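You operate a simulated robot arm through the tools that you are given. There is no shell and no other tool. Be economical: measure what you need, move in short steps, check, and stop when the job is done.

Carry out the task below with a simulated two-armed robot. There is one attempt and no reset: what you move stays moved.

Task
Take the flat tray on the open stretch of the belt and put it away on the tray shelf. Take the tray of chocolates on the paper strip at the end of the belt and put it away on the left end of the stores bench. Put the small orange tray on the ledge beside the paper strip away on the top of the island bench. Take the card divider from the ledge beside the paper strip and leave it on the start of the belt. Put one of the domed dark chocolates from the top of the packing bench on the blue mould. Put two of the cotton pads from the top of the packing bench on the top of the island bench. Open the right packing drawer, put the red clip from the inside of the right packing drawer in the steel pan, then shut the drawer. Press the clear button three times. Take the drain cup on the counter beside the cool well and put it away on the shelf under the open belt. Take the steel cup on the counter beside the cool well and put it away on the top of the wall bench. Press the blue button three times. Pull the upper warming drawer open. Any order will do. Set down upright: card divider, drain cup.

It is judged by the outcome, as a careful person would: the job done as asked, and still so three seconds after it is handed in. It fails if anything else is knocked over, pushed out of place, dropped, spilled or broken.

Robot
Two 7-joint arms with fingered hands on one trunk, on a base that drives. Base frame: it is fixed to the floor where the robot stands at the start and does not move with it; the origin is under the middle of the robot, x ahead of it, y to its left, z up; the surface under the hand at the start is at about z = 1.156. Units: m, degrees, N and s.
The left shoulder is at the start at [0.041, 0.185, 1.245], the right one opposite. With the tool pointing down near the work surface each hand reaches from about 0.1 to 0.78 m from the robot's upright axis, wherever it stands, measured 20 degrees to its own side. Places, roughly: blue button [0.2, -5.6, 1.1]; blue mould (11x6x3 cm) [4.8, -3.3, 0.8]; card divider (12x3x6 cm) [1, -1.4, 1]; clear button [2.5, -4.3, 0.9]; cotton pad (6x6x2 cm) [2.7, -3.3, 0.9]; domed dark chocolate (3x3x2 cm) [2.6, -2.1, 0.9]; drain cup (6x6x7 cm) [0.9, -5.5, 0.9]; flat tray [0.5, 0, 1]; left end of the stores bench [5.1, -1.6, 0.9]; red clip (8x2x2 cm) [2.4, -3.5, 0.7]; right packing drawer [2.4, -3.6, 0.8]; shelf under the open belt [0.5, 0, 0.6]; small orange tray [0.75, -1.25, 1]; start of the belt [0.5, 1.6, 1]; steel cup (6x6x6 cm) [0.8, -5.4, 0.9]; steel pan [3.25, -1.75, 0.25]; top of the island bench [0.2, -3.3, 0.8]; top of the wall bench [5, -3.9, 0.8]; tray of chocolates (36x26x3 cm) [0.5, -1.2, 1]; tray shelf [-2, -3.8, 0.5]; upper warming drawer [4.9, -1.6, 0.7]. Payload 4 kg a hand.
Tool frame (each hand has its own): the origin (TCP) lies between the finger pads and is the grasp point; the fingertips stand 0.026 m ahead of it; z points along the fingers, y is the line along which they close. The gripper opens to 0.132 m. The gripper's body begins 0.073 m behind the TCP. The gripper is a hand of 3 fingers: y runs from the thumb to the fingers, the wrist lies at [0, 0, -0.224] in the tool frame, and closing takes about 1.5 s.
Orientation is that of the tool frame in the base frame, as a unit quaternion [w, x, y, z]. With the fingers straight down and closing along the base's y, the tool's x points along the base's -x, its y along +y and its z along -z.

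Tools
- The arms move only by the tool send_rows. It takes "left_rows", "right_rows" or both (then of equal length, played together; a hand with none holds still); each is a list that holds one entry, the list of rows, each a list of 6 numbers: the shift along the base's x, y, z in units of 20 mm (1.0 is 20 mm), then the turn, a rotation vector about the base's x, y, z in units of 8 degrees (1.0 is 8 degrees). In form: [[[dx, dy, dz, rx, ry, rz], ...]]. A call has 1 to 20 rows; each row shifts and turns the commanded pose from where the row before left it. "left_grip" and "right_grip" are, for a hand that has rows, the opening, from 0 (shut) to 1 (fully open), set as the call begins (left out, the last holds). A call with a number of a shift or a turn outside -1 to 1 is refused whole. A row lasts 0.2 s, in which the tool goes at most 0.05 m and 8.6 degrees; a call with a longer step from one row to the next is refused whole, and so is a gripper value outside its range. Where a pose cannot be reached the arm comes as near as it can. A force on the tool above 40 N (or 10 N above the force at the start of the call, whichever is more), or a blocked arm, ends the call early, and 0.2 s more pass. The fingers move at their own pace (about 0.072 m/s each) and stop on an object; they squeeze with about 25 N. The grip force told is the motor's: it shows also when the fingers shut on nothing. Time passes only in rows, and 0.2 s behind the last, so rows that do not move let the fingers close. The reply holds the time, the measured pose of the TCP, the force on the tool along the base axes, the opening and the grip force, in the units named above and with some noise, with the torque about the TCP (base axes, N m) and any sound that the robot's microphone picked up, and new pictures: "views" is both (left out), scene, wrist or none (wrist: the cameras of the hands that moved).
- Cameras (640 x 400 px; columns grow to the right, rows downward): "scene" is now at [0.1183, -0.0026, 1.4713]; the picture's right is [-0.05, -1.00, 0.01], its down [-0.74, 0.04, -0.67] and it looks along [0.67, -0.04, -0.74] (base axes); focal length 214 px, centre (320, 200). "left" rides on the left gripper at [-0.062, 0.003, -0.092] in its tool frame; the picture's right is [-0.05, -1.00, 0.00], its down [0.83, -0.04, -0.56] and it looks along [0.55, -0.03, 0.83] (tool axes); focal length 230 px, centre (320, 200). "right" rides on the right gripper at [0.062, 0.003, -0.092] in its tool frame; the picture's right is [-0.05, 1.00, 0.00], its down [-0.83, -0.04, -0.56] and it looks along [-0.55, -0.03, 0.83] (tool axes); focal length 230 px, centre (320, 200). There is no depth. A picture from a camera that has moved, and an enlarged one, comes with that camera's place and axes in the base frame and with its lens. The place of the scene camera against the robot may be out by one fixed shift of up to 0.025 m in any direction.
- slide_trunk(by): slides the trunk up (or, below 0, down) by that many m; the arms and the scene camera ride with it, the base frame stays. It gives what a move gives, with no picture.
- drive_base(legs): drives the robot by 1 to 6 legs, each [ahead, left, turn to the left] in m, m and degrees, along the robot's own axes; the way and the turn of a leg run together, so that a leg with both is an arc; at most 1.5 m and 180 degrees a leg. The arms and the cameras ride along, it lands a little off, and it stops where it bumps. It gives what a move gives, and a new picture of the scene camera.
- set_fingers(finger1, finger2, thumb_bend, hand): sets how far each is bent, from 0 (flat) to 1 (curled in); at 0.3 the hand is open as for a grip, at 0.7 the pads meet at the TCP. One left out holds its place. A second passes; each finger stops where it meets its share of the squeeze, and holds until it gets a number again. A gripper value or a shape takes the hand back. It gives what a move gives, with no picture; readings hold the bend of each and the force on the fingers (four entries, about 0 where the hand has none), thumb and palm.
- hand_shape(shape, hand): the hand has 3 fingers and takes this shape, open, in about a second: jaw (thumb against the fingers, like two jaws); tri (thumb and two fingers); tip (a fingertip pinch); poke (one finger out to press); point (the index stretched); flat (the hand flat); cup (the hand cupped); fist (a fist). The gripper value then closes the fingers along that shape, each until it touches; the sizes above hold for jaw. It gives what a move gives, with no picture.
- turn_head(pan, tilt): turns the head with the scene camera to pan (to the left, within 86 degrees either way) and tilt (down, from -29 to 69), counted from straight ahead of the robot. It gives what a move gives, and a new picture of the scene camera.
- zoom(camera, box): a new picture of the part [left, top, right, bottom] of that camera's present view, enlarged. The clock stands still meanwhile.
- finish_job(): hands the job in; it is judged then, once.

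Go step by step. Nothing tells you exact positions but the pictures and the camera data: compare them with the known pose of the tool, close in by small moves and look again before you grip or let go. The budget is 577 turns and 360 pictures, counting those below and the enlarged ones. Unless the task says otherwise, let go and move clear before handing in.

The tools are called after "Request:" as a command line: name --argument value ..., lists and objects as JSON in quotes. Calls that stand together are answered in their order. send_rows: Moves the arms, as the interface text tells. Its arguments: {"type":"object","properties":{"left_rows":{"type":"array"},"left_grip":{"type":"number"},"right_rows":{"type":"array"},"right_grip":{"type":"number"},"views":{"type":"string","enum":["both","scene","wrist","none"]}},"required":[]} The other tools are called the same way: slide_trunk (by) slides the trunk up or down; hand_shape (shape, hand) gives the hand a shape; set_fingers (finger1, finger2, thumb_bend, hand) moves the fingers one by one; drive_base (legs) drives the base; turn_head (pan, tilt) turns the head that bears the scene camera; zoom (camera, box) takes an enlarged picture of a part of a camera's view; finish_job () hands the job in.

At the start:

```text
time_s: 0.0
left_tool_pos: [0.4554, 0.1782, 1.3204]
left_ee_rot: [0.001, -0.001, 1.0, 0.0]
left_wrist_force: [-0.1, -0.3, 0.0]
left_ft_torque: [0.02, 0.0, 0.0]
left_gripper_width: 0.1318
left_grasp_force: 0.0
left_shape: jaw
left_bend: [0.3, 0.3, 0.3]
left_finger forces: [0.0, 0.0, 0.0, 0.1, 0.1, 0.0]
right_tool_pos: [0.4384, -0.2187, 1.2939]
right_ee_rot: [-0.001, 0.0, 1.0, 0.001]
right_wrist_force: [0.2, 1.1, -0.5]
right_ft_torque: [0.0, 0.02, -0.01]
right_gripper_width: 0.132
right_grasp_force: 0.1
right_shape: jaw
right_bend: [0.3, 0.3, 0.3]
right_finger forces: [0.0, 0.0, 0.1, 0.0, 0.0, 0.0]
trunk travel left (down, up): [-0.275, 0.187]
robot x, y, heading: [-0.0048, -0.0012, -0.0]
head pan, tilt: [-3.1, 42.7]
```

scene: 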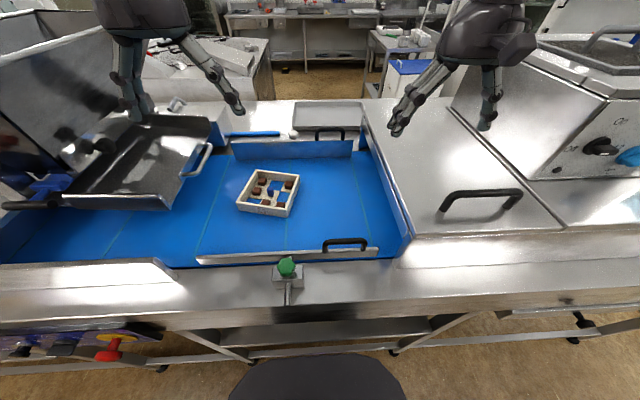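
right: 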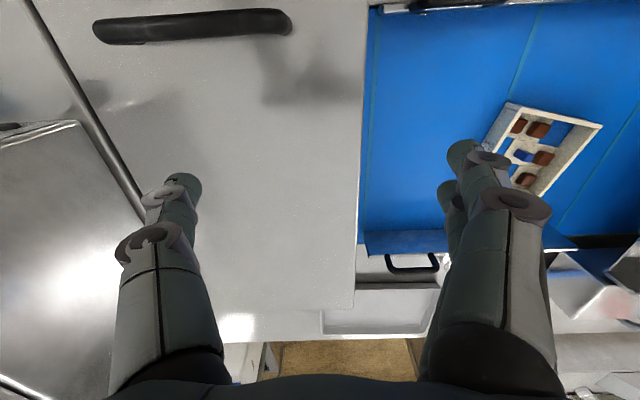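
left: 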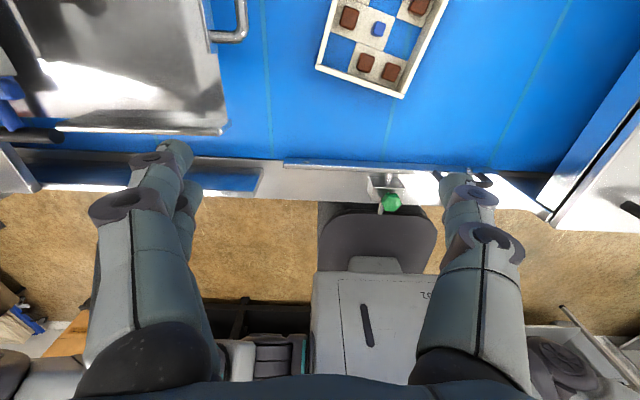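

I see a small cream tray with pieces in it on the blue belt in front of me, at roughly (0.58, 0.13, 1.0). I'll take a closer look at it and at the rest of the surroundings.

Request:
zoom --camera "scene" --box '[160, 100, 400, 290]'

Request:
turn_head --pan -70 --tilt 30

Request:
turn_head --pan 70 --tilt 30

Request:
turn_head --pan 0 --tilt 5

```text
2.11 times, centred on (280, 195) of scene
camera zoom: at [0.1183, -0.0026, 1.4713], right [-0.05, -1.0, 0.01], down [-0.74, 0.04, -0.67], along [0.67, -0.04, -0.74], focal length 452 px, centre (404, 210)
```

zoom: 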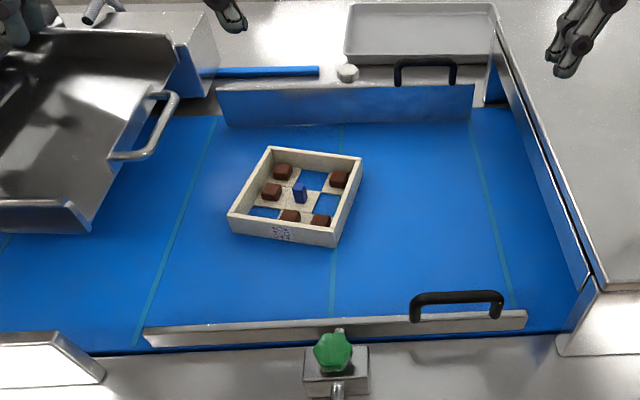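

```text
time_s: 1.4
left_tool_pos: [0.4565, 0.1784, 1.3199]
left_ee_rot: [0.0, -0.001, 1.0, 0.0]
left_wrist_force: [-0.8, -0.2, -0.1]
left_ft_torque: [0.0, 0.03, 0.01]
left_gripper_width: 0.1322
left_grasp_force: 0.0
left_shape: jaw
left_bend: [0.3, 0.3, 0.3]
left_finger forces: [0.0, 0.0, 0.0, 0.1, 0.1, 0.0]
right_tool_pos: [0.437, -0.2188, 1.2937]
right_ee_rot: [0.001, 0.0, 1.0, 0.001]
right_wrist_force: [0.1, 0.6, -0.2]
right_ft_torque: [0.02, 0.01, 0.0]
right_gripper_width: 0.1318
right_grasp_force: 0.1
right_shape: jaw
right_bend: [0.3, 0.3, 0.3]
right_finger forces: [0.1, 0.0, 0.1, 0.0, 0.1, 0.0]
trunk travel left (down, up): [-0.275, 0.187]
robot x, y, heading: [0.0038, 0.0029, 0.1]
head pan, tilt: [-70.0, 30.0]
camera scene: at [0.0683, -0.0831, 1.4952], right [-0.94, -0.34, 0.09], down [-0.25, 0.47, -0.85], along [0.25, -0.81, -0.53], focal length 214 px, centre (320, 200)
```

scene: 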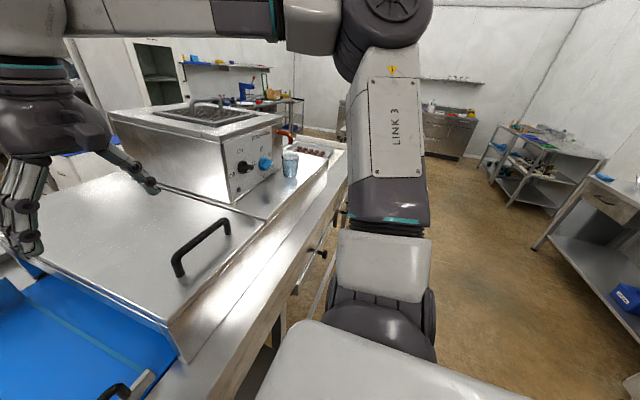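

```text
time_s: 3.6
left_tool_pos: [0.455, 0.179, 1.3196]
left_ee_rot: [0.0, -0.001, 1.0, -0.001]
left_wrist_force: [0.8, -0.1, -0.3]
left_ft_torque: [0.0, 0.01, -0.01]
left_gripper_width: 0.132
left_grasp_force: 0.0
left_shape: jaw
left_bend: [0.3, 0.3, 0.3]
left_finger forces: [0.0, 0.0, 0.0, 0.1, 0.1, 0.0]
right_tool_pos: [0.4365, -0.2185, 1.2944]
right_ee_rot: [0.0, 0.0, 1.0, 0.0]
right_wrist_force: [-0.3, -0.1, 0.6]
right_ft_torque: [0.0, -0.02, 0.0]
right_gripper_width: 0.1319
right_grasp_force: 0.0
right_shape: jaw
right_bend: [0.3, 0.3, 0.3]
right_finger forces: [0.1, 0.1, 0.0, 0.0, 0.0, 0.0]
trunk travel left (down, up): [-0.275, 0.187]
robot x, y, heading: [-0.0024, 0.0003, -0.0]
head pan, tilt: [70.0, 30.0]
camera scene: at [0.0683, 0.0869, 1.4952], right [0.94, -0.34, -0.09], down [-0.25, -0.47, -0.85], along [0.25, 0.81, -0.52], focal length 214 px, centre (320, 200)
```

scene: 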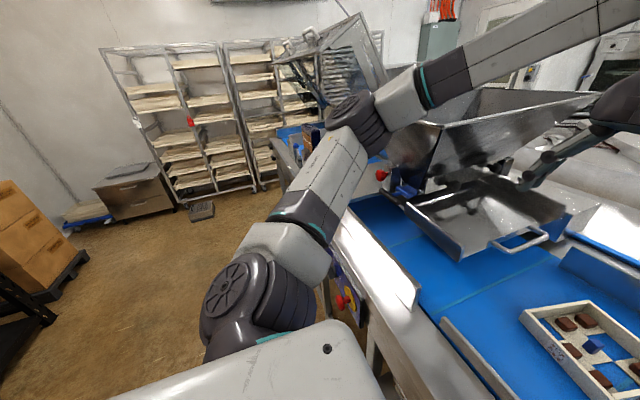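

```text
time_s: 5.0
left_tool_pos: [0.4558, 0.1783, 1.321]
left_ee_rot: [0.0, 0.0, 1.0, 0.0]
left_wrist_force: [0.3, 0.1, -2.1]
left_ft_torque: [-0.03, 0.01, -0.03]
left_gripper_width: 0.1319
left_grasp_force: 0.0
left_shape: jaw
left_bend: [0.3, 0.3, 0.3]
left_finger forces: [0.0, 0.0, 0.1, 0.1, 0.0, 0.0]
right_tool_pos: [0.4375, -0.2194, 1.2931]
right_ee_rot: [0.0, 0.001, 1.0, 0.0]
right_wrist_force: [0.6, 0.1, -0.3]
right_ft_torque: [-0.03, 0.01, -0.01]
right_gripper_width: 0.1318
right_grasp_force: 0.0
right_shape: jaw
right_bend: [0.3, 0.3, 0.3]
right_finger forces: [0.1, 0.1, 0.1, 0.0, 0.1, 0.0]
trunk travel left (down, up): [-0.275, 0.187]
robot x, y, heading: [0.0007, 0.0004, -0.1]
head pan, tilt: [0.0, 5.0]
camera scene: at [0.1325, 0.002, 1.5299], right [0.0, -1.0, 0.0], down [-0.18, 0.0, -0.98], along [0.98, 0.0, -0.18], focal length 214 px, centre (320, 200)
```

scene: 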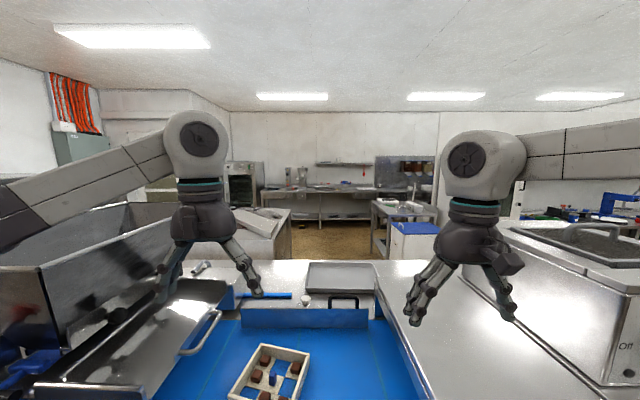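

The cream box looks about 13 cm square. I'll check the grey flat thing behind the belt wall so I know which of the two is the "flat tray".

Request:
turn_head --pan 0 --tilt 30

Request:
zoom --camera "scene" --box '[210, 110, 430, 250]'

Request:
turn_head --pan -86 --tilt 15

Request:
zoom --camera "scene" --box '[400, 60, 640, 210]'

```text
time_s: 5.9
left_tool_pos: [0.4548, 0.1775, 1.3201]
left_ee_rot: [0.001, -0.001, 1.0, 0.0]
left_wrist_force: [-0.1, 0.7, 0.4]
left_ft_torque: [0.04, 0.02, -0.04]
left_gripper_width: 0.1317
left_grasp_force: 0.0
left_shape: jaw
left_bend: [0.3, 0.3, 0.3]
left_finger forces: [0.1, 0.1, 0.1, 0.0, 0.0, 0.1]
right_tool_pos: [0.4374, -0.2188, 1.2943]
right_ee_rot: [0.0, 0.0, 1.0, 0.0]
right_wrist_force: [0.2, 0.1, -0.1]
right_ft_torque: [0.0, 0.0, 0.0]
right_gripper_width: 0.1321
right_grasp_force: 0.0
right_shape: jaw
right_bend: [0.3, 0.3, 0.3]
right_finger forces: [0.1, 0.0, 0.0, 0.0, 0.1, 0.1]
trunk travel left (down, up): [-0.275, 0.187]
robot x, y, heading: [0.0019, -0.0043, 0.1]
head pan, tilt: [0.0, 30.0]
camera scene: at [0.1275, 0.0019, 1.4899], right [0.0, -1.0, 0.0], down [-0.58, 0.0, -0.82], along [0.82, 0.0, -0.58], focal length 214 px, centre (320, 200)
```

scene: 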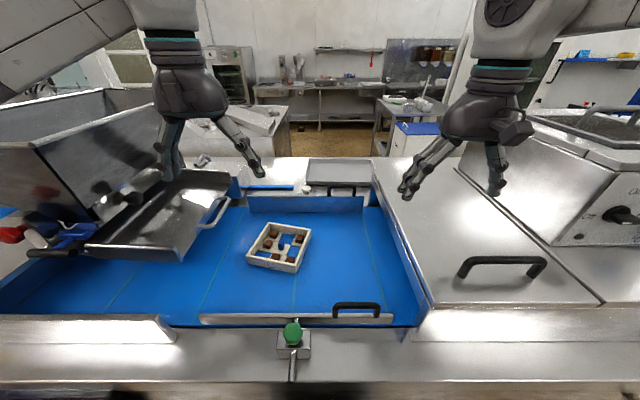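

```text
2.86 times, centred on (320, 180) of scene
camera zoom: at [0.1275, 0.0019, 1.4899], right [0.0, -1.0, 0.0], down [-0.58, 0.0, -0.82], along [0.82, 0.0, -0.58], focal length 613 px, centre (320, 257)
```

zoom: 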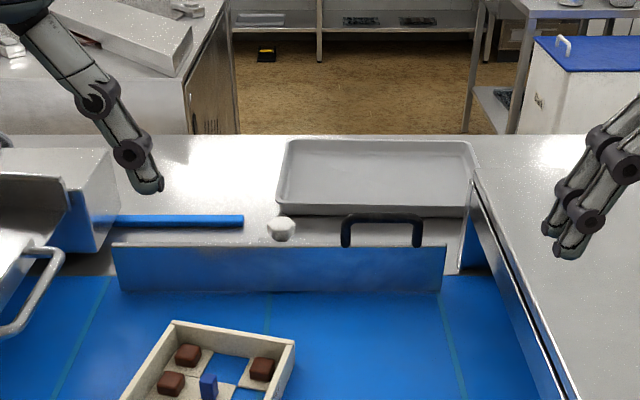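

```text
time_s: 7.5
left_tool_pos: [0.4561, 0.1779, 1.3206]
left_ee_rot: [0.0, -0.001, 1.0, 0.0]
left_wrist_force: [0.7, -0.3, -0.3]
left_ft_torque: [-0.01, -0.03, -0.03]
left_gripper_width: 0.1315
left_grasp_force: 0.0
left_shape: jaw
left_bend: [0.3, 0.3, 0.3]
left_finger forces: [0.1, 0.0, 0.0, 0.0, 0.1, 0.0]
right_tool_pos: [0.4376, -0.2197, 1.2941]
right_ee_rot: [0.0, 0.0, 1.0, 0.0]
right_wrist_force: [0.1, 0.2, -0.5]
right_ft_torque: [0.0, -0.01, -0.02]
right_gripper_width: 0.1318
right_grasp_force: 0.1
right_shape: jaw
right_bend: [0.3, 0.3, 0.3]
right_finger forces: [0.1, 0.0, 0.1, 0.1, 0.0, 0.0]
trunk travel left (down, up): [-0.275, 0.187]
robot x, y, heading: [0.0005, 0.0027, -0.0]
head pan, tilt: [-85.9, 15.0]
camera scene: at [0.0462, -0.0913, 1.5215], right [-0.99, -0.07, 0.09], down [-0.11, 0.26, -0.96], along [0.05, -0.96, -0.26], focal length 214 px, centre (320, 200)
```

scene: 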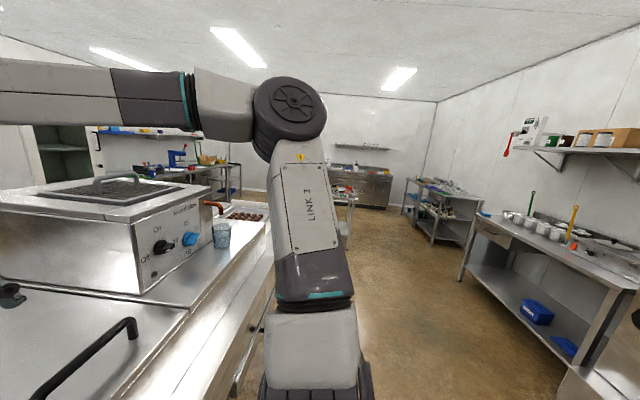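

```text
2.67 times, centred on (520, 135) of scene
camera zoom: at [0.0462, -0.0913, 1.5215], right [-0.99, -0.07, 0.09], down [-0.11, 0.26, -0.96], along [0.05, -0.96, -0.26], focal length 572 px, centre (-213, 373)
```

zoom: 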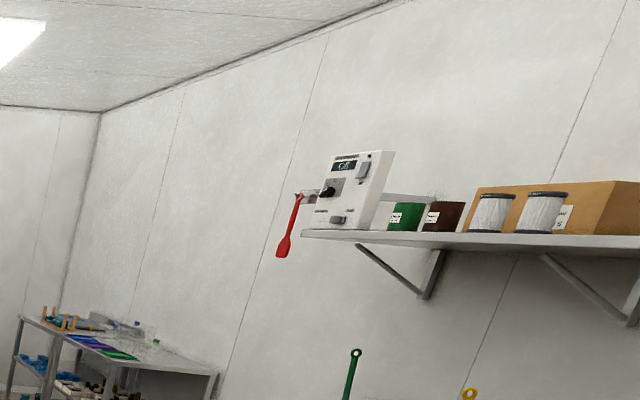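

The cream box is the only tray on the open belt. I'll move the left hand over it to get a close look with the wrist camera.

Request:
send_rows --left_rows '[[[1, -0.5, 0, 0, 0, 0], [1, -0.5, 0, 0, 0, 0], [1, -0.5, 0, 0, 0, 0], [1, -0.5, 0, 0, 0, 0], [1, -0.5, 0, 0, 0, 0], [1, -0.5, 0, 0, 0, 0], [1, -0.5, 0, 0, 0, 0], [1, -0.5, 0, 0, 0, 0]]]' --views "wrist"

```text
time_s: 9.3
left_tool_pos: [0.6162, 0.0964, 1.3194]
left_ee_rot: [0.0, 0.0, 1.0, -0.001]
left_wrist_force: [0.4, 0.0, -0.4]
left_ft_torque: [0.02, 0.0, -0.02]
left_gripper_width: 0.1322
left_grasp_force: 0.0
left_shape: jaw
left_bend: [0.3, 0.3, 0.3]
left_finger forces: [0.1, 0.0, 0.0, 0.0, 0.1, 0.0]
right_tool_pos: [0.4378, -0.2198, 1.294]
right_ee_rot: [0.0, 0.0, 1.0, 0.0]
right_wrist_force: [0.6, 0.4, -0.2]
right_ft_torque: [0.02, 0.02, 0.0]
right_gripper_width: 0.132
right_grasp_force: 0.0
right_shape: jaw
right_bend: [0.3, 0.3, 0.3]
right_finger forces: [0.0, 0.0, 0.0, 0.1, 0.1, 0.0]
trunk travel left (down, up): [-0.275, 0.187]
robot x, y, heading: [0.0013, -0.0014, 0.3]
head pan, tilt: [-85.9, 15.0]
camera left: at [0.6787, 0.1012, 1.4115], right [0.05, -1.0, 0.0], down [-0.83, -0.04, 0.56], along [-0.56, -0.03, -0.83], focal length 230 px, centre (320, 200)
```

left: 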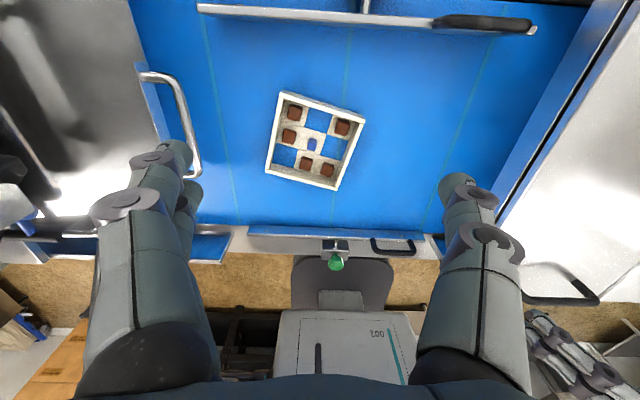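

Request:
zoom --camera "left" --box '[240, 80, 400, 200]'

```text
3.33 times, centred on (320, 140) of left
camera zoom: at [0.6787, 0.1012, 1.4115], right [0.05, -1.0, 0.0], down [-0.83, -0.04, 0.56], along [-0.56, -0.03, -0.83], focal length 767 px, centre (320, 400)
```

zoom: 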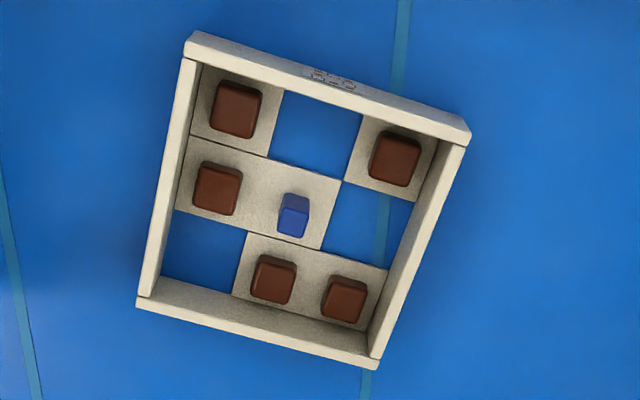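

The tray measures about 14x13 cm with an empty cell by the middle of its far wall, so it needs a pinch on the wall. Before choosing the grip I'll drive around and look at the destinations.

Request:
drive_base --legs '[[-0.45, 0, 0], [0, 0, -90], [1.2, 0, 0]]'

Request:
turn_head --pan 0 --tilt 15

Request:
zoom --camera "scene" --box '[320, 100, 640, 300]'

Request:
zoom --camera "scene" --box '[0, 100, 320, 300]'

```text
time_s: 21.5
left_tool_pos: [-0.3674, -1.8147, 1.3191]
left_ee_rot: [-0.001, 0.71, 0.704, 0.0]
left_wrist_force: [-0.2, 0.5, 0.1]
left_ft_torque: [-0.02, -0.02, 0.01]
left_gripper_width: 0.132
left_grasp_force: 0.0
left_shape: jaw
left_bend: [0.3, 0.3, 0.3]
left_finger forces: [0.0, 0.0, 0.0, 0.0, 0.0, 0.1]
right_tool_pos: [-0.6814, -1.6339, 1.2934]
right_ee_rot: [0.0, 0.712, 0.702, 0.0]
right_wrist_force: [0.0, -0.3, -0.5]
right_ft_torque: [0.02, -0.02, 0.01]
right_gripper_width: 0.1319
right_grasp_force: 0.0
right_shape: jaw
right_bend: [0.3, 0.3, 0.3]
right_finger forces: [0.0, 0.0, 0.1, 0.1, 0.0, 0.0]
trunk travel left (down, up): [-0.275, 0.187]
robot x, y, heading: [-0.4566, -1.198, -90.6]
head pan, tilt: [-85.9, 15.0]
camera scene: at [-0.5566, -1.2465, 1.5215], right [-0.06, 0.99, 0.09], down [0.26, 0.1, -0.96], along [-0.96, -0.03, -0.26], focal length 214 px, centre (320, 200)
```

scene: 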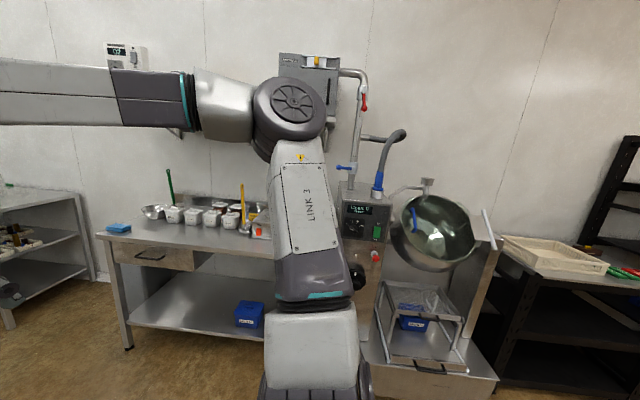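

```text
time_s: 23.1
left_tool_pos: [-0.3677, -1.8163, 1.3198]
left_ee_rot: [0.0, 0.71, 0.704, 0.0]
left_wrist_force: [-0.1, -0.4, -0.4]
left_ft_torque: [-0.01, 0.01, -0.01]
left_gripper_width: 0.1323
left_grasp_force: 0.1
left_shape: jaw
left_bend: [0.3, 0.3, 0.3]
left_finger forces: [0.0, 0.0, 0.0, 0.0, 0.0, 0.0]
right_tool_pos: [-0.6814, -1.633, 1.2947]
right_ee_rot: [-0.001, 0.712, 0.703, 0.0]
right_wrist_force: [-0.5, -0.3, -0.4]
right_ft_torque: [-0.01, 0.04, -0.02]
right_gripper_width: 0.1319
right_grasp_force: 0.0
right_shape: jaw
right_bend: [0.3, 0.3, 0.3]
right_finger forces: [0.0, 0.0, 0.0, 0.0, 0.0, 0.0]
trunk travel left (down, up): [-0.275, 0.187]
robot x, y, heading: [-0.4597, -1.1966, -90.5]
head pan, tilt: [0.0, 15.0]
camera scene: at [-0.4645, -1.3343, 1.5136], right [-1.0, 0.01, 0.0], down [0.0, 0.35, -0.94], along [-0.01, -0.94, -0.35], focal length 214 px, centre (320, 200)
```

scene: 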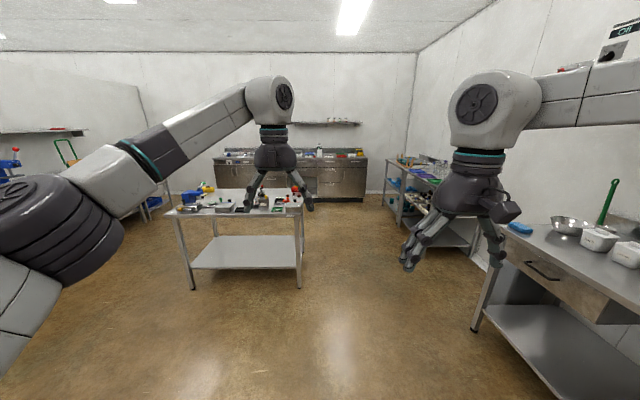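

```text
2.00 times, centred on (480, 200) of scene
camera zoom: at [-0.4645, -1.3343, 1.5136], right [-1.0, 0.01, 0.0], down [0.0, 0.35, -0.94], along [-0.01, -0.94, -0.35], focal length 429 px, centre (0, 200)
```

zoom: 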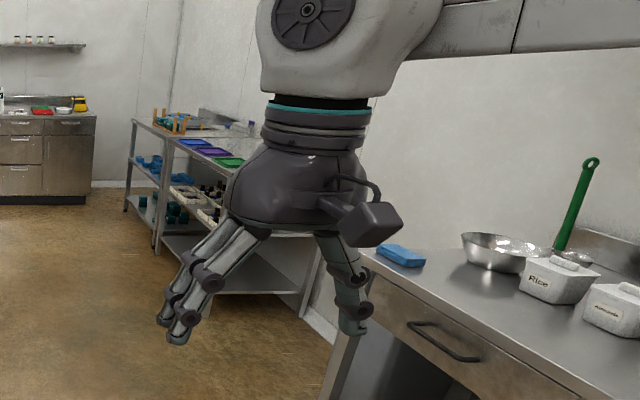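

```text
2.00 times, centred on (160, 200) of scene
camera zoom: at [-0.4645, -1.3343, 1.5136], right [-1.0, 0.01, 0.0], down [0.0, 0.35, -0.94], along [-0.01, -0.94, -0.35], focal length 429 px, centre (640, 200)
```

zoom: 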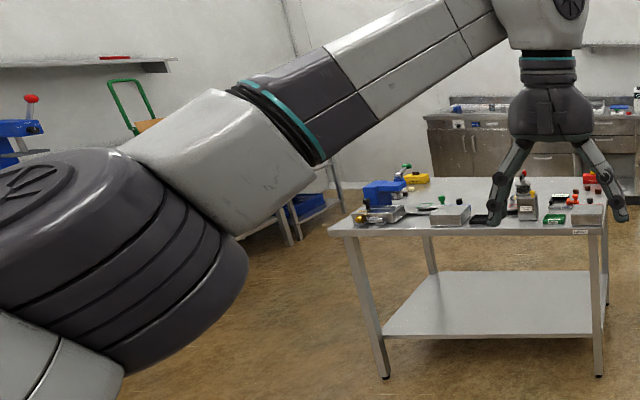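

Request:
drive_base --legs '[[1.2, -0.35, 0], [1.0, 0, 0], [0, 0, -90]]'

Request:
turn_head --pan 0 --tilt 35

```text
time_s: 38.2
left_tool_pos: [-1.436, -3.5118, 1.3193]
left_ee_rot: [0.0, 1.0, -0.005, 0.0]
left_wrist_force: [-0.3, 0.2, 0.8]
left_ft_torque: [0.04, -0.03, -0.01]
left_gripper_width: 0.1318
left_grasp_force: 0.1
left_shape: jaw
left_bend: [0.3, 0.3, 0.3]
left_finger forces: [0.0, 0.1, 0.0, 0.0, 0.1, 0.0]
right_tool_pos: [-1.2525, -3.1976, 1.2929]
right_ee_rot: [0.0, 1.0, -0.006, 0.0]
right_wrist_force: [0.3, -0.2, -0.2]
right_ft_torque: [-0.01, 0.01, 0.0]
right_gripper_width: 0.1322
right_grasp_force: 0.1
right_shape: jaw
right_bend: [0.3, 0.3, 0.3]
right_finger forces: [0.0, 0.0, 0.1, 0.0, 0.0, 0.1]
trunk travel left (down, up): [-0.275, 0.187]
robot x, y, heading: [-0.821, -3.4202, 179.4]
head pan, tilt: [0.0, 15.0]
camera scene: at [-0.9602, -3.4182, 1.5136], right [0.01, 1.0, 0.0], down [0.35, 0.0, -0.94], along [-0.94, 0.01, -0.35], focal length 214 px, centre (320, 200)
```

scene: 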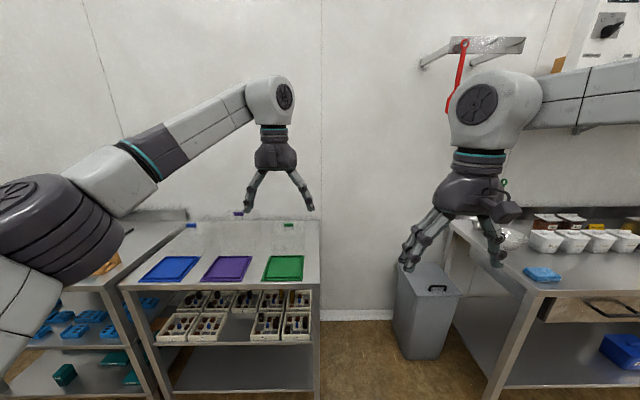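

```text
time_s: 39.0
left_tool_pos: [-1.4348, -3.5118, 1.3202]
left_ee_rot: [-0.001, 1.0, -0.005, 0.0]
left_wrist_force: [0.6, -0.6, 0.4]
left_ft_torque: [0.02, 0.01, -0.01]
left_gripper_width: 0.1321
left_grasp_force: 0.0
left_shape: jaw
left_bend: [0.3, 0.3, 0.3]
left_finger forces: [0.1, 0.0, 0.0, 0.1, 0.1, 0.0]
right_tool_pos: [-1.2524, -3.1976, 1.2934]
right_ee_rot: [0.0, 1.0, -0.006, 0.0]
right_wrist_force: [0.4, 0.4, -0.4]
right_ft_torque: [-0.02, -0.01, -0.01]
right_gripper_width: 0.1321
right_grasp_force: 0.1
right_shape: jaw
right_bend: [0.3, 0.3, 0.3]
right_finger forces: [0.1, 0.0, 0.0, 0.0, 0.0, 0.0]
trunk travel left (down, up): [-0.275, 0.187]
robot x, y, heading: [-0.815, -3.4184, 179.5]
head pan, tilt: [0.0, 35.0]
camera scene: at [-0.952, -3.4182, 1.4823], right [0.01, 1.0, 0.0], down [0.65, -0.01, -0.76], along [-0.76, 0.01, -0.65], focal length 214 px, centre (320, 200)
```

scene: 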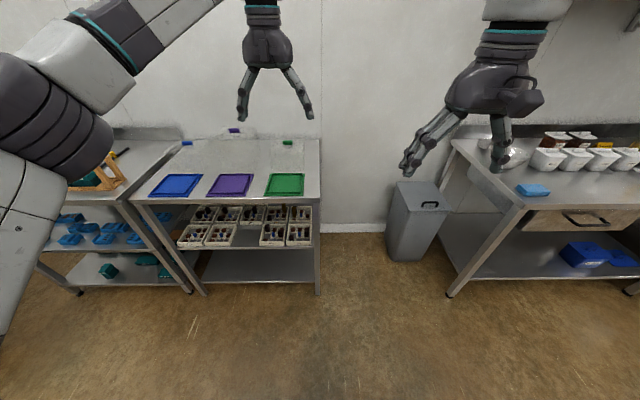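

The middle shelf of the bench ahead holds trays just like the cream one, with a gap between them. I'll look closer at that gap.

Request:
zoom --camera "scene" --box '[130, 160, 330, 285]'

```text
3.20 times, centred on (230, 222) of scene
camera zoom: at [-0.952, -3.4182, 1.4823], right [0.01, 1.0, 0.0], down [0.65, -0.01, -0.76], along [-0.76, 0.01, -0.65], focal length 686 px, centre (608, 128)
```

zoom: 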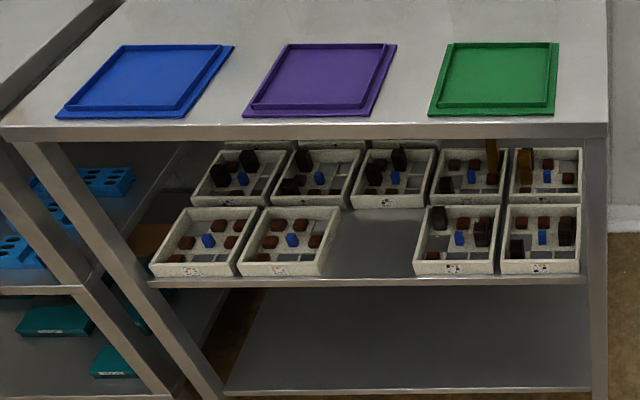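

The gap in the front row looks about 15 cm wide, just enough for the tray. I'll go back and try a two-point pinch on the tray's left wall near its empty near-left cell, with the hand pitched so it can reach under the bench top later.

Request:
drive_base --legs '[[0, 0, 90.5], [-1.2, 0.38, 0], [-1.1, 0, 0], [-1.1, 0, 0], [0, 0, 90], [0.44, 0, 0]]'

Request:
hand_shape --shape "tip" --hand "left"

Request:
zoom --camera "left" --box '[0, 0, 640, 400]'

```text
time_s: 65.7
left_tool_pos: [0.5819, 0.0959, 1.3198]
left_ee_rot: [0.001, -0.014, 1.0, 0.0]
left_wrist_force: [-1.0, -0.4, 1.3]
left_ft_torque: [0.01, 0.0, 0.02]
left_gripper_width: 0.1318
left_grasp_force: 0.1
left_shape: jaw
left_bend: [0.3, 0.3, 0.3]
left_finger forces: [0.0, 0.0, 0.0, 0.0, 0.1, 0.1]
right_tool_pos: [0.4108, -0.2247, 1.2935]
right_ee_rot: [0.001, -0.012, 1.0, 0.0]
right_wrist_force: [-0.8, -0.1, 0.2]
right_ft_torque: [0.01, -0.01, 0.02]
right_gripper_width: 0.1318
right_grasp_force: 0.1
right_shape: jaw
right_bend: [0.3, 0.3, 0.3]
right_finger forces: [0.1, 0.0, 0.0, 0.1, 0.0, 0.0]
trunk travel left (down, up): [-0.275, 0.187]
robot x, y, heading: [-0.0303, -0.02, 1.4]
head pan, tilt: [0.0, 35.0]
camera scene: at [0.0922, -0.0121, 1.4824], right [0.03, -1.0, 0.0], down [-0.64, -0.02, -0.76], along [0.76, 0.02, -0.64], focal length 214 px, centre (320, 200)
```

scene: 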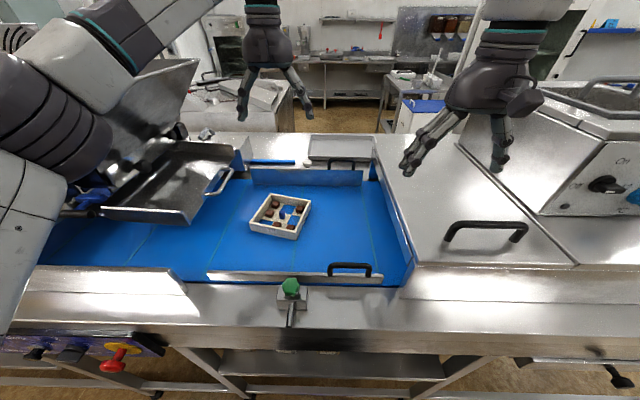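

```text
time_s: 66.6
left_tool_pos: [0.5829, 0.0947, 1.3202]
left_ee_rot: [-0.001, -0.013, 1.0, 0.0]
left_wrist_force: [0.0, -0.7, 0.1]
left_ft_torque: [0.02, 0.01, 0.03]
left_gripper_width: 0.1319
left_grasp_force: 0.1
left_shape: tip
left_bend: [0.3, 0.3, 0.3]
left_finger forces: [0.2, 0.0, 0.1, 0.0, 0.0, 0.1]
right_tool_pos: [0.4113, -0.2251, 1.2945]
right_ee_rot: [0.0, -0.013, 1.0, 0.0]
right_wrist_force: [0.2, 0.1, 0.7]
right_ft_torque: [-0.02, -0.05, 0.03]
right_gripper_width: 0.132
right_grasp_force: 0.1
right_shape: jaw
right_bend: [0.3, 0.3, 0.3]
right_finger forces: [0.0, 0.1, 0.1, 0.1, 0.1, 0.0]
trunk travel left (down, up): [-0.275, 0.187]
robot x, y, heading: [-0.0313, -0.0192, 1.2]
head pan, tilt: [0.0, 35.0]
```

```text
1.00 times, centred on (320, 200) of left (not enlarged: the box is as wide or as high as the picture)
camera zoom: at [0.6439, 0.102, 1.4122], right [0.08, -1.0, 0.0], down [-0.83, -0.06, 0.56], along [-0.55, -0.04, -0.83], focal length 230 px, centre (320, 200)
```

zoom: 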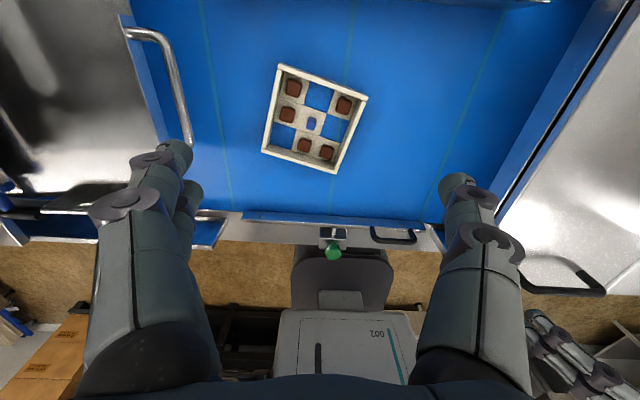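

Request:
send_rows --left_rows '[[[0, 0, 0, 0, 0, 0], [0, 0, 0, 0, 0, 0], [0, 0, 0, 0, 0, 0], [0, 0, 0, 0, 0, 0], [0, 0, 0, 0, 0, 0]]]' --left_grip 0.15 --views "wrist"

```text
time_s: 67.8
left_tool_pos: [0.5817, 0.0958, 1.3197]
left_ee_rot: [0.0, -0.013, 1.0, 0.0]
left_wrist_force: [-0.3, -0.2, -0.3]
left_ft_torque: [0.01, 0.05, -0.01]
left_gripper_width: 0.0201
left_grasp_force: 0.0
left_shape: tip
left_bend: [0.73, 0.73, 0.7]
left_finger forces: [0.0, 0.0, 0.0, 0.1, 0.1, 0.0]
right_tool_pos: [0.4121, -0.2253, 1.294]
right_ee_rot: [0.001, -0.012, 1.0, -0.001]
right_wrist_force: [0.0, -0.4, 0.1]
right_ft_torque: [0.01, -0.02, -0.03]
right_gripper_width: 0.1322
right_grasp_force: 0.0
right_shape: jaw
right_bend: [0.3, 0.3, 0.3]
right_finger forces: [0.1, 0.0, 0.1, 0.1, 0.0, 0.0]
trunk travel left (down, up): [-0.275, 0.187]
robot x, y, heading: [-0.0322, -0.0185, 1.3]
head pan, tilt: [0.0, 35.0]
camera left: at [0.6439, 0.1019, 1.4123], right [0.08, -1.0, 0.0], down [-0.83, -0.06, 0.55], along [-0.55, -0.04, -0.83], focal length 230 px, centre (320, 200)
```

left: 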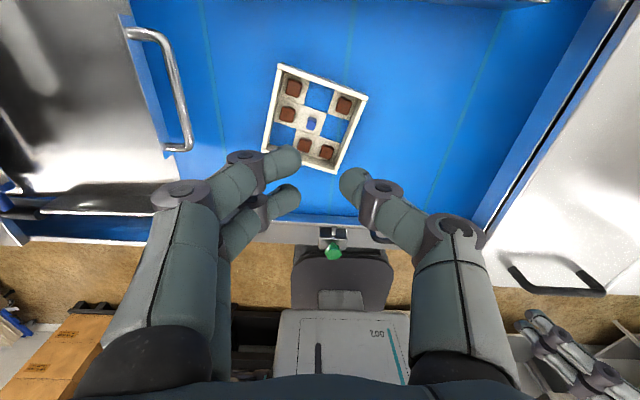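

Fingers and thumb are visible: the two fingers sit about 2.3 cm either side of the pinch line with the thumb opposite. I'll turn the hand to the tray's yaw, pitch it 40°, and bring it above the near-left corner.

Request:
hand_shape --shape "jaw" --hand "left"

Request:
send_rows --left_rows '[[[-0.44, 0.47, -0.8, 0, 0, -0.97], [-0.44, 0.47, -0.8, 0, 0, -0.97], [-0.44, 0.47, -0.8, -0.24, -0.97, 0], [-0.44, 0.47, -0.8, -0.24, -0.97, 0], [-0.44, 0.47, -0.8, -0.24, -0.97, 0], [-0.44, 0.47, -0.8, -0.24, -0.97, 0], [-0.44, 0.47, -0.8, -0.24, -0.97, 0], [-0.44, 0.47, -0.8, 0, 0, 0], [-0.44, 0.47, -0.8, 0, 0, 0]]]' --left_grip 0.4

```text
time_s: 68.7
left_tool_pos: [0.582, 0.0971, 1.3195]
left_ee_rot: [0.0, -0.013, 1.0, 0.001]
left_wrist_force: [0.5, 0.0, 0.1]
left_ft_torque: [-0.03, -0.02, 0.01]
left_gripper_width: 0.1319
left_grasp_force: 0.0
left_shape: jaw
left_bend: [0.3, 0.3, 0.3]
left_finger forces: [0.0, 0.1, 0.0, 0.0, 0.0, 0.0]
right_tool_pos: [0.4113, -0.2256, 1.2935]
right_ee_rot: [-0.001, -0.013, 1.0, 0.0]
right_wrist_force: [-0.3, -0.1, -0.9]
right_ft_torque: [-0.03, 0.02, 0.0]
right_gripper_width: 0.1319
right_grasp_force: 0.1
right_shape: jaw
right_bend: [0.3, 0.3, 0.3]
right_finger forces: [0.0, 0.1, 0.0, 0.1, 0.0, 0.0]
trunk travel left (down, up): [-0.275, 0.187]
robot x, y, heading: [-0.0326, -0.021, 1.7]
head pan, tilt: [0.0, 35.0]
```

```text
time_s: 70.7
left_tool_pos: [0.5017, 0.1792, 1.1759]
left_ee_rot: [0.34, 0.114, 0.932, -0.041]
left_wrist_force: [0.2, -0.2, -0.8]
left_ft_torque: [-0.07, -0.02, 0.0]
left_gripper_width: 0.0529
left_grasp_force: 0.1
left_shape: jaw
left_bend: [0.73, 0.73, 0.7]
left_finger forces: [0.0, 0.0, 0.0, 0.0, 0.1, 0.1]
right_tool_pos: [0.4121, -0.2244, 1.2938]
right_ee_rot: [0.001, -0.012, 1.0, 0.0]
right_wrist_force: [-0.3, 0.2, -0.4]
right_ft_torque: [-0.03, -0.01, -0.02]
right_gripper_width: 0.1319
right_grasp_force: 0.1
right_shape: jaw
right_bend: [0.3, 0.3, 0.3]
right_finger forces: [0.0, 0.0, 0.0, 0.0, 0.0, 0.0]
trunk travel left (down, up): [-0.275, 0.187]
robot x, y, heading: [-0.0287, -0.0191, 1.3]
head pan, tilt: [0.0, 35.0]
camera scene: at [0.0927, -0.0114, 1.4823], right [0.03, -1.0, 0.0], down [-0.65, -0.02, -0.76], along [0.76, 0.02, -0.65], focal length 214 px, centre (320, 200)
camera left: at [0.4909, 0.186, 1.2868], right [-0.2, -0.98, 0.03], down [-0.97, 0.2, -0.11], along [0.1, -0.06, -0.99], focal length 230 px, centre (320, 200)
```

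scene: 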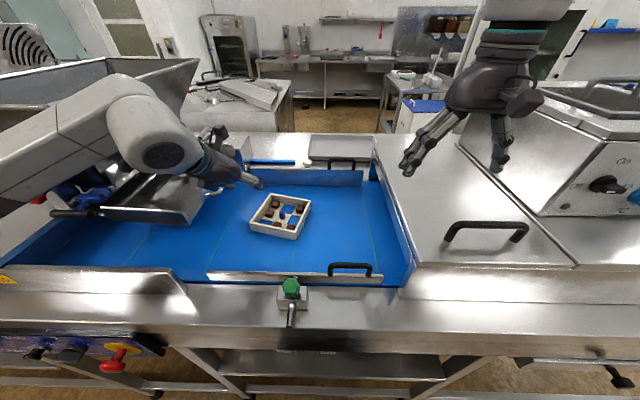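
left: 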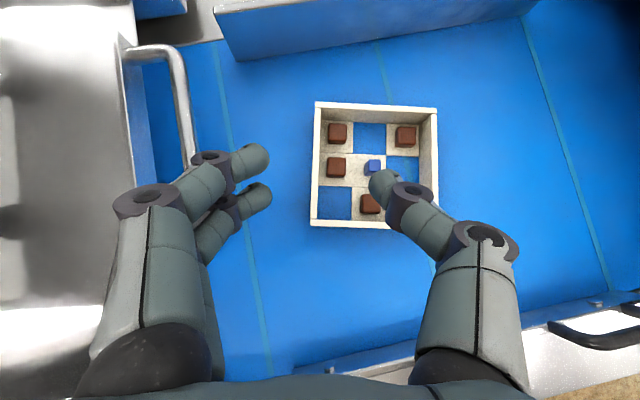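

The camera looks straight down now: the near-left corner is at about (0.493, 0.183) with the rim at z≈1.055, and the tray about 13 x 12.5 cm. I'll descend over the left wall and check before the last bit.

Request:
send_rows --left_rows '[[[0.16, -0.08, -1, 0, 0, 0], [0.16, -0.08, -1, 0, 0, 0], [0.16, -0.08, -1, 0, 0, 0], [0.16, -0.08, -1, 0, 0, 0], [0, 0, -0.4, 0, 0, 0]]]' --left_grip 0.42 --views "wrist"

```text
time_s: 71.9
left_tool_pos: [0.5169, 0.1736, 1.0872]
left_ee_rot: [0.34, 0.115, 0.933, -0.042]
left_wrist_force: [-0.5, -0.2, -0.2]
left_ft_torque: [0.01, 0.0, 0.02]
left_gripper_width: 0.055
left_grasp_force: 0.0
left_shape: jaw
left_bend: [0.73, 0.73, 0.7]
left_finger forces: [0.1, 0.0, 0.0, 0.0, 0.0, 0.0]
right_tool_pos: [0.4114, -0.2253, 1.2943]
right_ee_rot: [0.0, -0.013, 1.0, 0.0]
right_wrist_force: [0.4, 0.0, -0.1]
right_ft_torque: [0.01, 0.02, -0.03]
right_gripper_width: 0.1319
right_grasp_force: 0.0
right_shape: jaw
right_bend: [0.3, 0.3, 0.3]
right_finger forces: [0.0, 0.0, 0.1, 0.0, 0.1, 0.0]
trunk travel left (down, up): [-0.275, 0.187]
robot x, y, heading: [-0.0281, -0.0162, 1.6]
head pan, tilt: [0.0, 35.0]
camera left: at [0.5061, 0.1808, 1.1985], right [-0.2, -0.98, 0.03], down [-0.97, 0.2, -0.11], along [0.1, -0.05, -0.99], focal length 230 px, centre (320, 200)
```

left: 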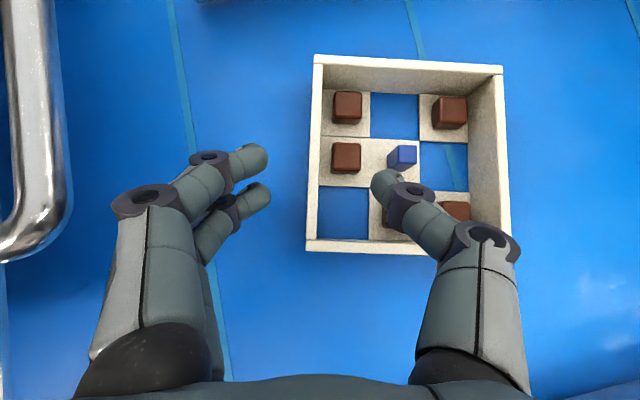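

Request:
send_rows --left_rows '[[[0, 0.1, 0, 0, 0, 0], [0, 0, -0.6, 0, 0, 0], [0, 0, -0.6, 0, 0, 0], [0, 0, -0.6, 0, 0, 0]]]' --left_grip 0.33 --views "wrist"

```text
time_s: 72.9
left_tool_pos: [0.5157, 0.1771, 1.0522]
left_ee_rot: [0.34, 0.114, 0.932, -0.042]
left_wrist_force: [-0.3, -0.3, 0.2]
left_ft_torque: [0.01, -0.02, 0.0]
left_gripper_width: 0.044
left_grasp_force: 0.0
left_shape: jaw
left_bend: [0.73, 0.73, 0.7]
left_finger forces: [0.1, 0.0, 0.0, 0.0, 0.1, 0.0]
right_tool_pos: [0.4116, -0.2247, 1.2937]
right_ee_rot: [0.0, -0.013, 1.0, 0.0]
right_wrist_force: [0.1, 0.5, -0.4]
right_ft_torque: [-0.01, 0.01, 0.01]
right_gripper_width: 0.132
right_grasp_force: 0.1
right_shape: jaw
right_bend: [0.3, 0.3, 0.3]
right_finger forces: [0.0, 0.0, 0.1, 0.1, 0.1, 0.0]
trunk travel left (down, up): [-0.275, 0.187]
robot x, y, heading: [-0.0311, -0.0197, 1.4]
head pan, tilt: [0.0, 35.0]
camera left: at [0.5052, 0.1838, 1.1622], right [-0.2, -0.98, 0.03], down [-0.97, 0.2, -0.11], along [0.1, -0.05, -0.99], focal length 230 px, centre (320, 200)
```

left: 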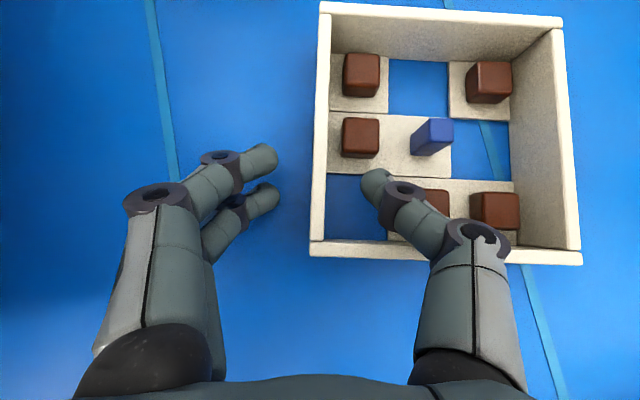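

Request:
send_rows --left_rows '[[[0, 0, -0.5, 0, 0, 0], [0, 0, -0.3, 0, 0, 0]]]' --views "wrist"

```text
time_s: 73.5
left_tool_pos: [0.5211, 0.1767, 1.0479]
left_ee_rot: [0.354, 0.114, 0.927, -0.041]
left_wrist_force: [-4.7, 3.0, 19.5]
left_ft_torque: [0.57, -0.07, 0.19]
left_gripper_width: 0.0445
left_grasp_force: 0.0
left_shape: jaw
left_bend: [0.73, 0.76, 0.7]
left_finger forces: [0.0, 19.0, 0.0, 0.1, 0.0, 0.1]
right_tool_pos: [0.4101, -0.226, 1.2941]
right_ee_rot: [0.001, -0.012, 1.0, 0.001]
right_wrist_force: [-0.2, 0.0, -0.2]
right_ft_torque: [0.04, -0.02, 0.0]
right_gripper_width: 0.1319
right_grasp_force: 0.1
right_shape: jaw
right_bend: [0.3, 0.3, 0.3]
right_finger forces: [0.0, 0.0, 0.0, 0.0, 0.0, 0.0]
trunk travel left (down, up): [-0.275, 0.187]
robot x, y, heading: [-0.0308, -0.0176, 1.2]
head pan, tilt: [0.0, 35.0]
stopped in row 2 (left hand): the force on the tool passed its limit at 44 N (the readings are from after the stop); the commanded pose is now the measured one
camera left: at [0.5065, 0.1842, 1.1592], right [-0.2, -0.98, 0.03], down [-0.97, 0.2, -0.14], along [0.13, -0.06, -0.99], focal length 230 px, centre (320, 200)
```

left: 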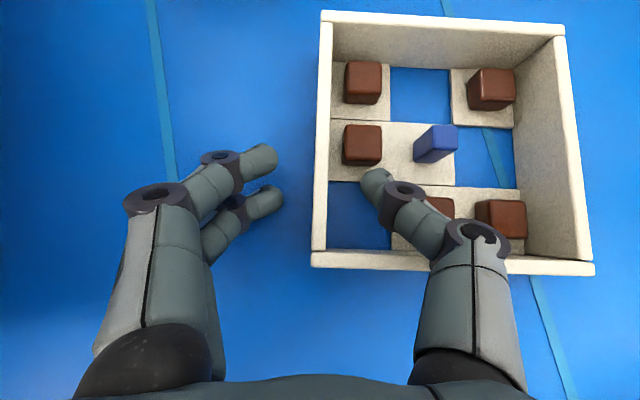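

Request:
send_rows --left_rows '[[[-0.15, 0, 0.25, 0, 0.15, 0]]]' --views "none"

Request:
send_rows --left_rows '[[[0, 0, 0, 0, 0, 0], [0, 0, 0, 0, 0, 0], [0, 0, 0, 0, 0, 0], [0, 0, 0, 0, 0, 0], [0, 0, 0, 0, 0, 0], [0, 0, 0, 0, 0, 0], [0, 0, 0, 0, 0, 0]]]' --left_grip 0 --views "wrist"

```text
time_s: 73.9
left_tool_pos: [0.5178, 0.1765, 1.0504]
left_ee_rot: [0.34, 0.115, 0.933, -0.042]
left_wrist_force: [1.5, -0.2, 9.3]
left_ft_torque: [0.22, -0.17, -0.03]
left_gripper_width: 0.0442
left_grasp_force: 0.0
left_shape: jaw
left_bend: [0.73, 0.75, 0.7]
left_finger forces: [0.0, 9.7, 0.0, 0.0, 0.1, 0.1]
right_tool_pos: [0.4107, -0.2253, 1.2936]
right_ee_rot: [0.0, -0.012, 1.0, 0.001]
right_wrist_force: [0.3, -0.1, -0.4]
right_ft_torque: [0.03, 0.0, -0.03]
right_gripper_width: 0.132
right_grasp_force: 0.0
right_shape: jaw
right_bend: [0.3, 0.3, 0.3]
right_finger forces: [0.0, 0.0, 0.0, 0.1, 0.0, 0.0]
trunk travel left (down, up): [-0.275, 0.187]
robot x, y, heading: [-0.031, -0.0169, 1.6]
head pan, tilt: [0.0, 35.0]
```

```text
time_s: 75.5
left_tool_pos: [0.5167, 0.1777, 1.0493]
left_ee_rot: [0.339, 0.114, 0.933, -0.043]
left_wrist_force: [0.1, 1.1, 0.8]
left_ft_torque: [-0.03, -0.05, 0.09]
left_gripper_width: 0.0032
left_grasp_force: 25.0
left_shape: jaw
left_bend: [0.68, 0.75, 0.69]
left_finger forces: [16.6, 5.7, 0.1, 0.0, 22.2, 0.1]
right_tool_pos: [0.4111, -0.225, 1.2938]
right_ee_rot: [0.0, -0.012, 1.0, 0.0]
right_wrist_force: [0.4, -0.2, -0.6]
right_ft_torque: [-0.02, -0.02, 0.01]
right_gripper_width: 0.1319
right_grasp_force: 0.1
right_shape: jaw
right_bend: [0.3, 0.3, 0.3]
right_finger forces: [0.1, 0.0, 0.1, 0.1, 0.0, 0.0]
trunk travel left (down, up): [-0.275, 0.187]
robot x, y, heading: [-0.0327, -0.0155, 1.3]
head pan, tilt: [0.0, 35.0]
camera left: at [0.5059, 0.1841, 1.1607], right [-0.2, -0.98, 0.04], down [-0.97, 0.2, -0.11], along [0.1, -0.06, -0.99], focal length 230 px, centre (320, 200)
```

left: 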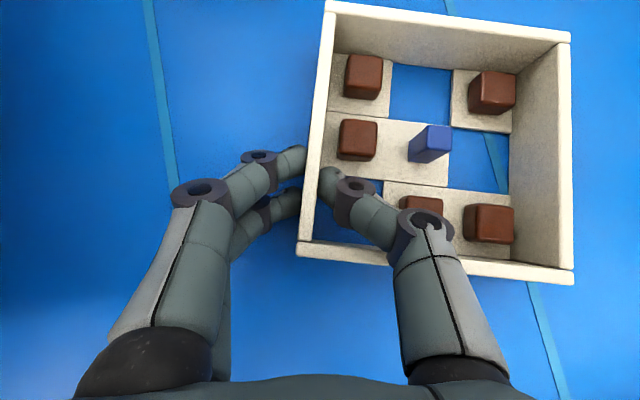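

Wall gripped at 25 N. I'll test-lift a couple of centimetres.

Request:
send_rows --left_rows '[[[0, 0, 0.3, 0, 0, 0], [0, 0, 0.3, 0, 0, 0], [0, 0, 0.4, 0, 0, 0], [0, 0, 0.5, 0, 0, 0], [0, 0, 0.5, 0, 0, 0], [0, 0, 0, 0, 0, 0]]]'

```text
time_s: 76.9
left_tool_pos: [0.5171, 0.1759, 1.0903]
left_ee_rot: [0.341, 0.115, 0.932, -0.043]
left_wrist_force: [-0.3, 0.5, -1.6]
left_ft_torque: [0.08, 0.03, -0.01]
left_gripper_width: 0.0031
left_grasp_force: 24.8
left_shape: jaw
left_bend: [0.68, 0.75, 0.69]
left_finger forces: [15.4, 8.3, 0.0, 0.1, 23.8, 0.0]
right_tool_pos: [0.4123, -0.2244, 1.2946]
right_ee_rot: [0.0, -0.012, 1.0, 0.0]
right_wrist_force: [0.1, 0.1, 0.0]
right_ft_torque: [0.02, 0.0, -0.05]
right_gripper_width: 0.132
right_grasp_force: 0.1
right_shape: jaw
right_bend: [0.3, 0.3, 0.3]
right_finger forces: [0.0, 0.1, 0.1, 0.0, 0.0, 0.1]
trunk travel left (down, up): [-0.275, 0.187]
robot x, y, heading: [-0.0292, -0.0166, 1.2]
head pan, tilt: [0.0, 35.0]
camera scene: at [0.0934, -0.0118, 1.4822], right [0.03, -1.0, 0.0], down [-0.65, -0.02, -0.76], along [0.76, 0.02, -0.65], focal length 214 px, centre (320, 200)
camera left: at [0.5061, 0.1836, 1.2004], right [-0.2, -0.98, 0.04], down [-0.97, 0.2, -0.11], along [0.1, -0.06, -0.99], focal length 230 px, centre (320, 200)
```

scene: 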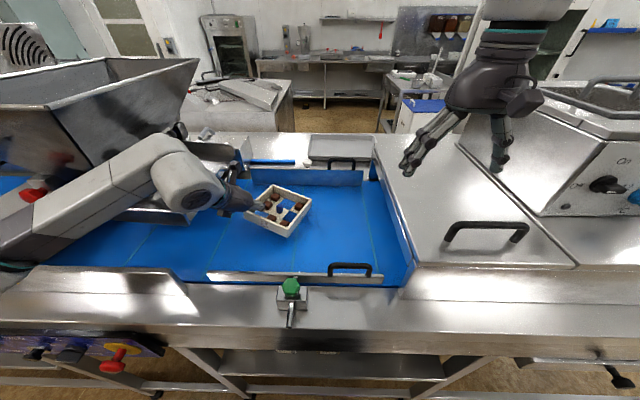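
left: 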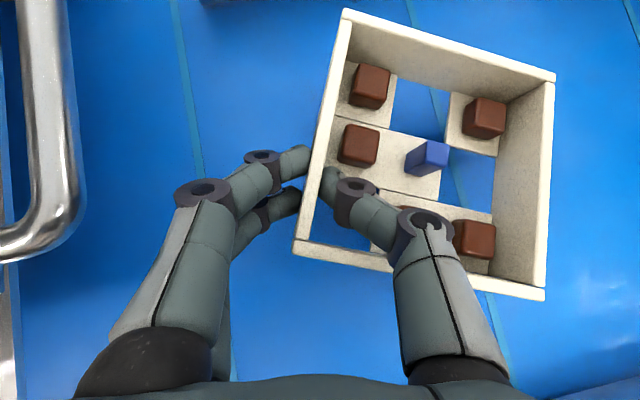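

Request:
zoom --camera "scene" --box '[200, 160, 360, 260]'

```text
4.00 times, centred on (280, 210) of scene
camera zoom: at [0.0934, -0.0118, 1.4822], right [0.03, -1.0, 0.0], down [-0.65, -0.02, -0.76], along [0.76, 0.02, -0.65], focal length 858 px, centre (480, 160)
```

zoom: 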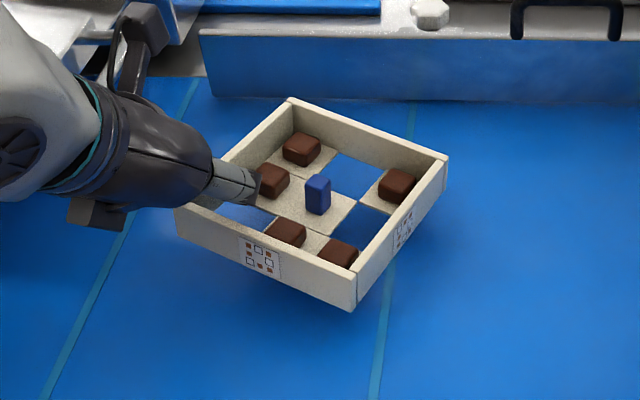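

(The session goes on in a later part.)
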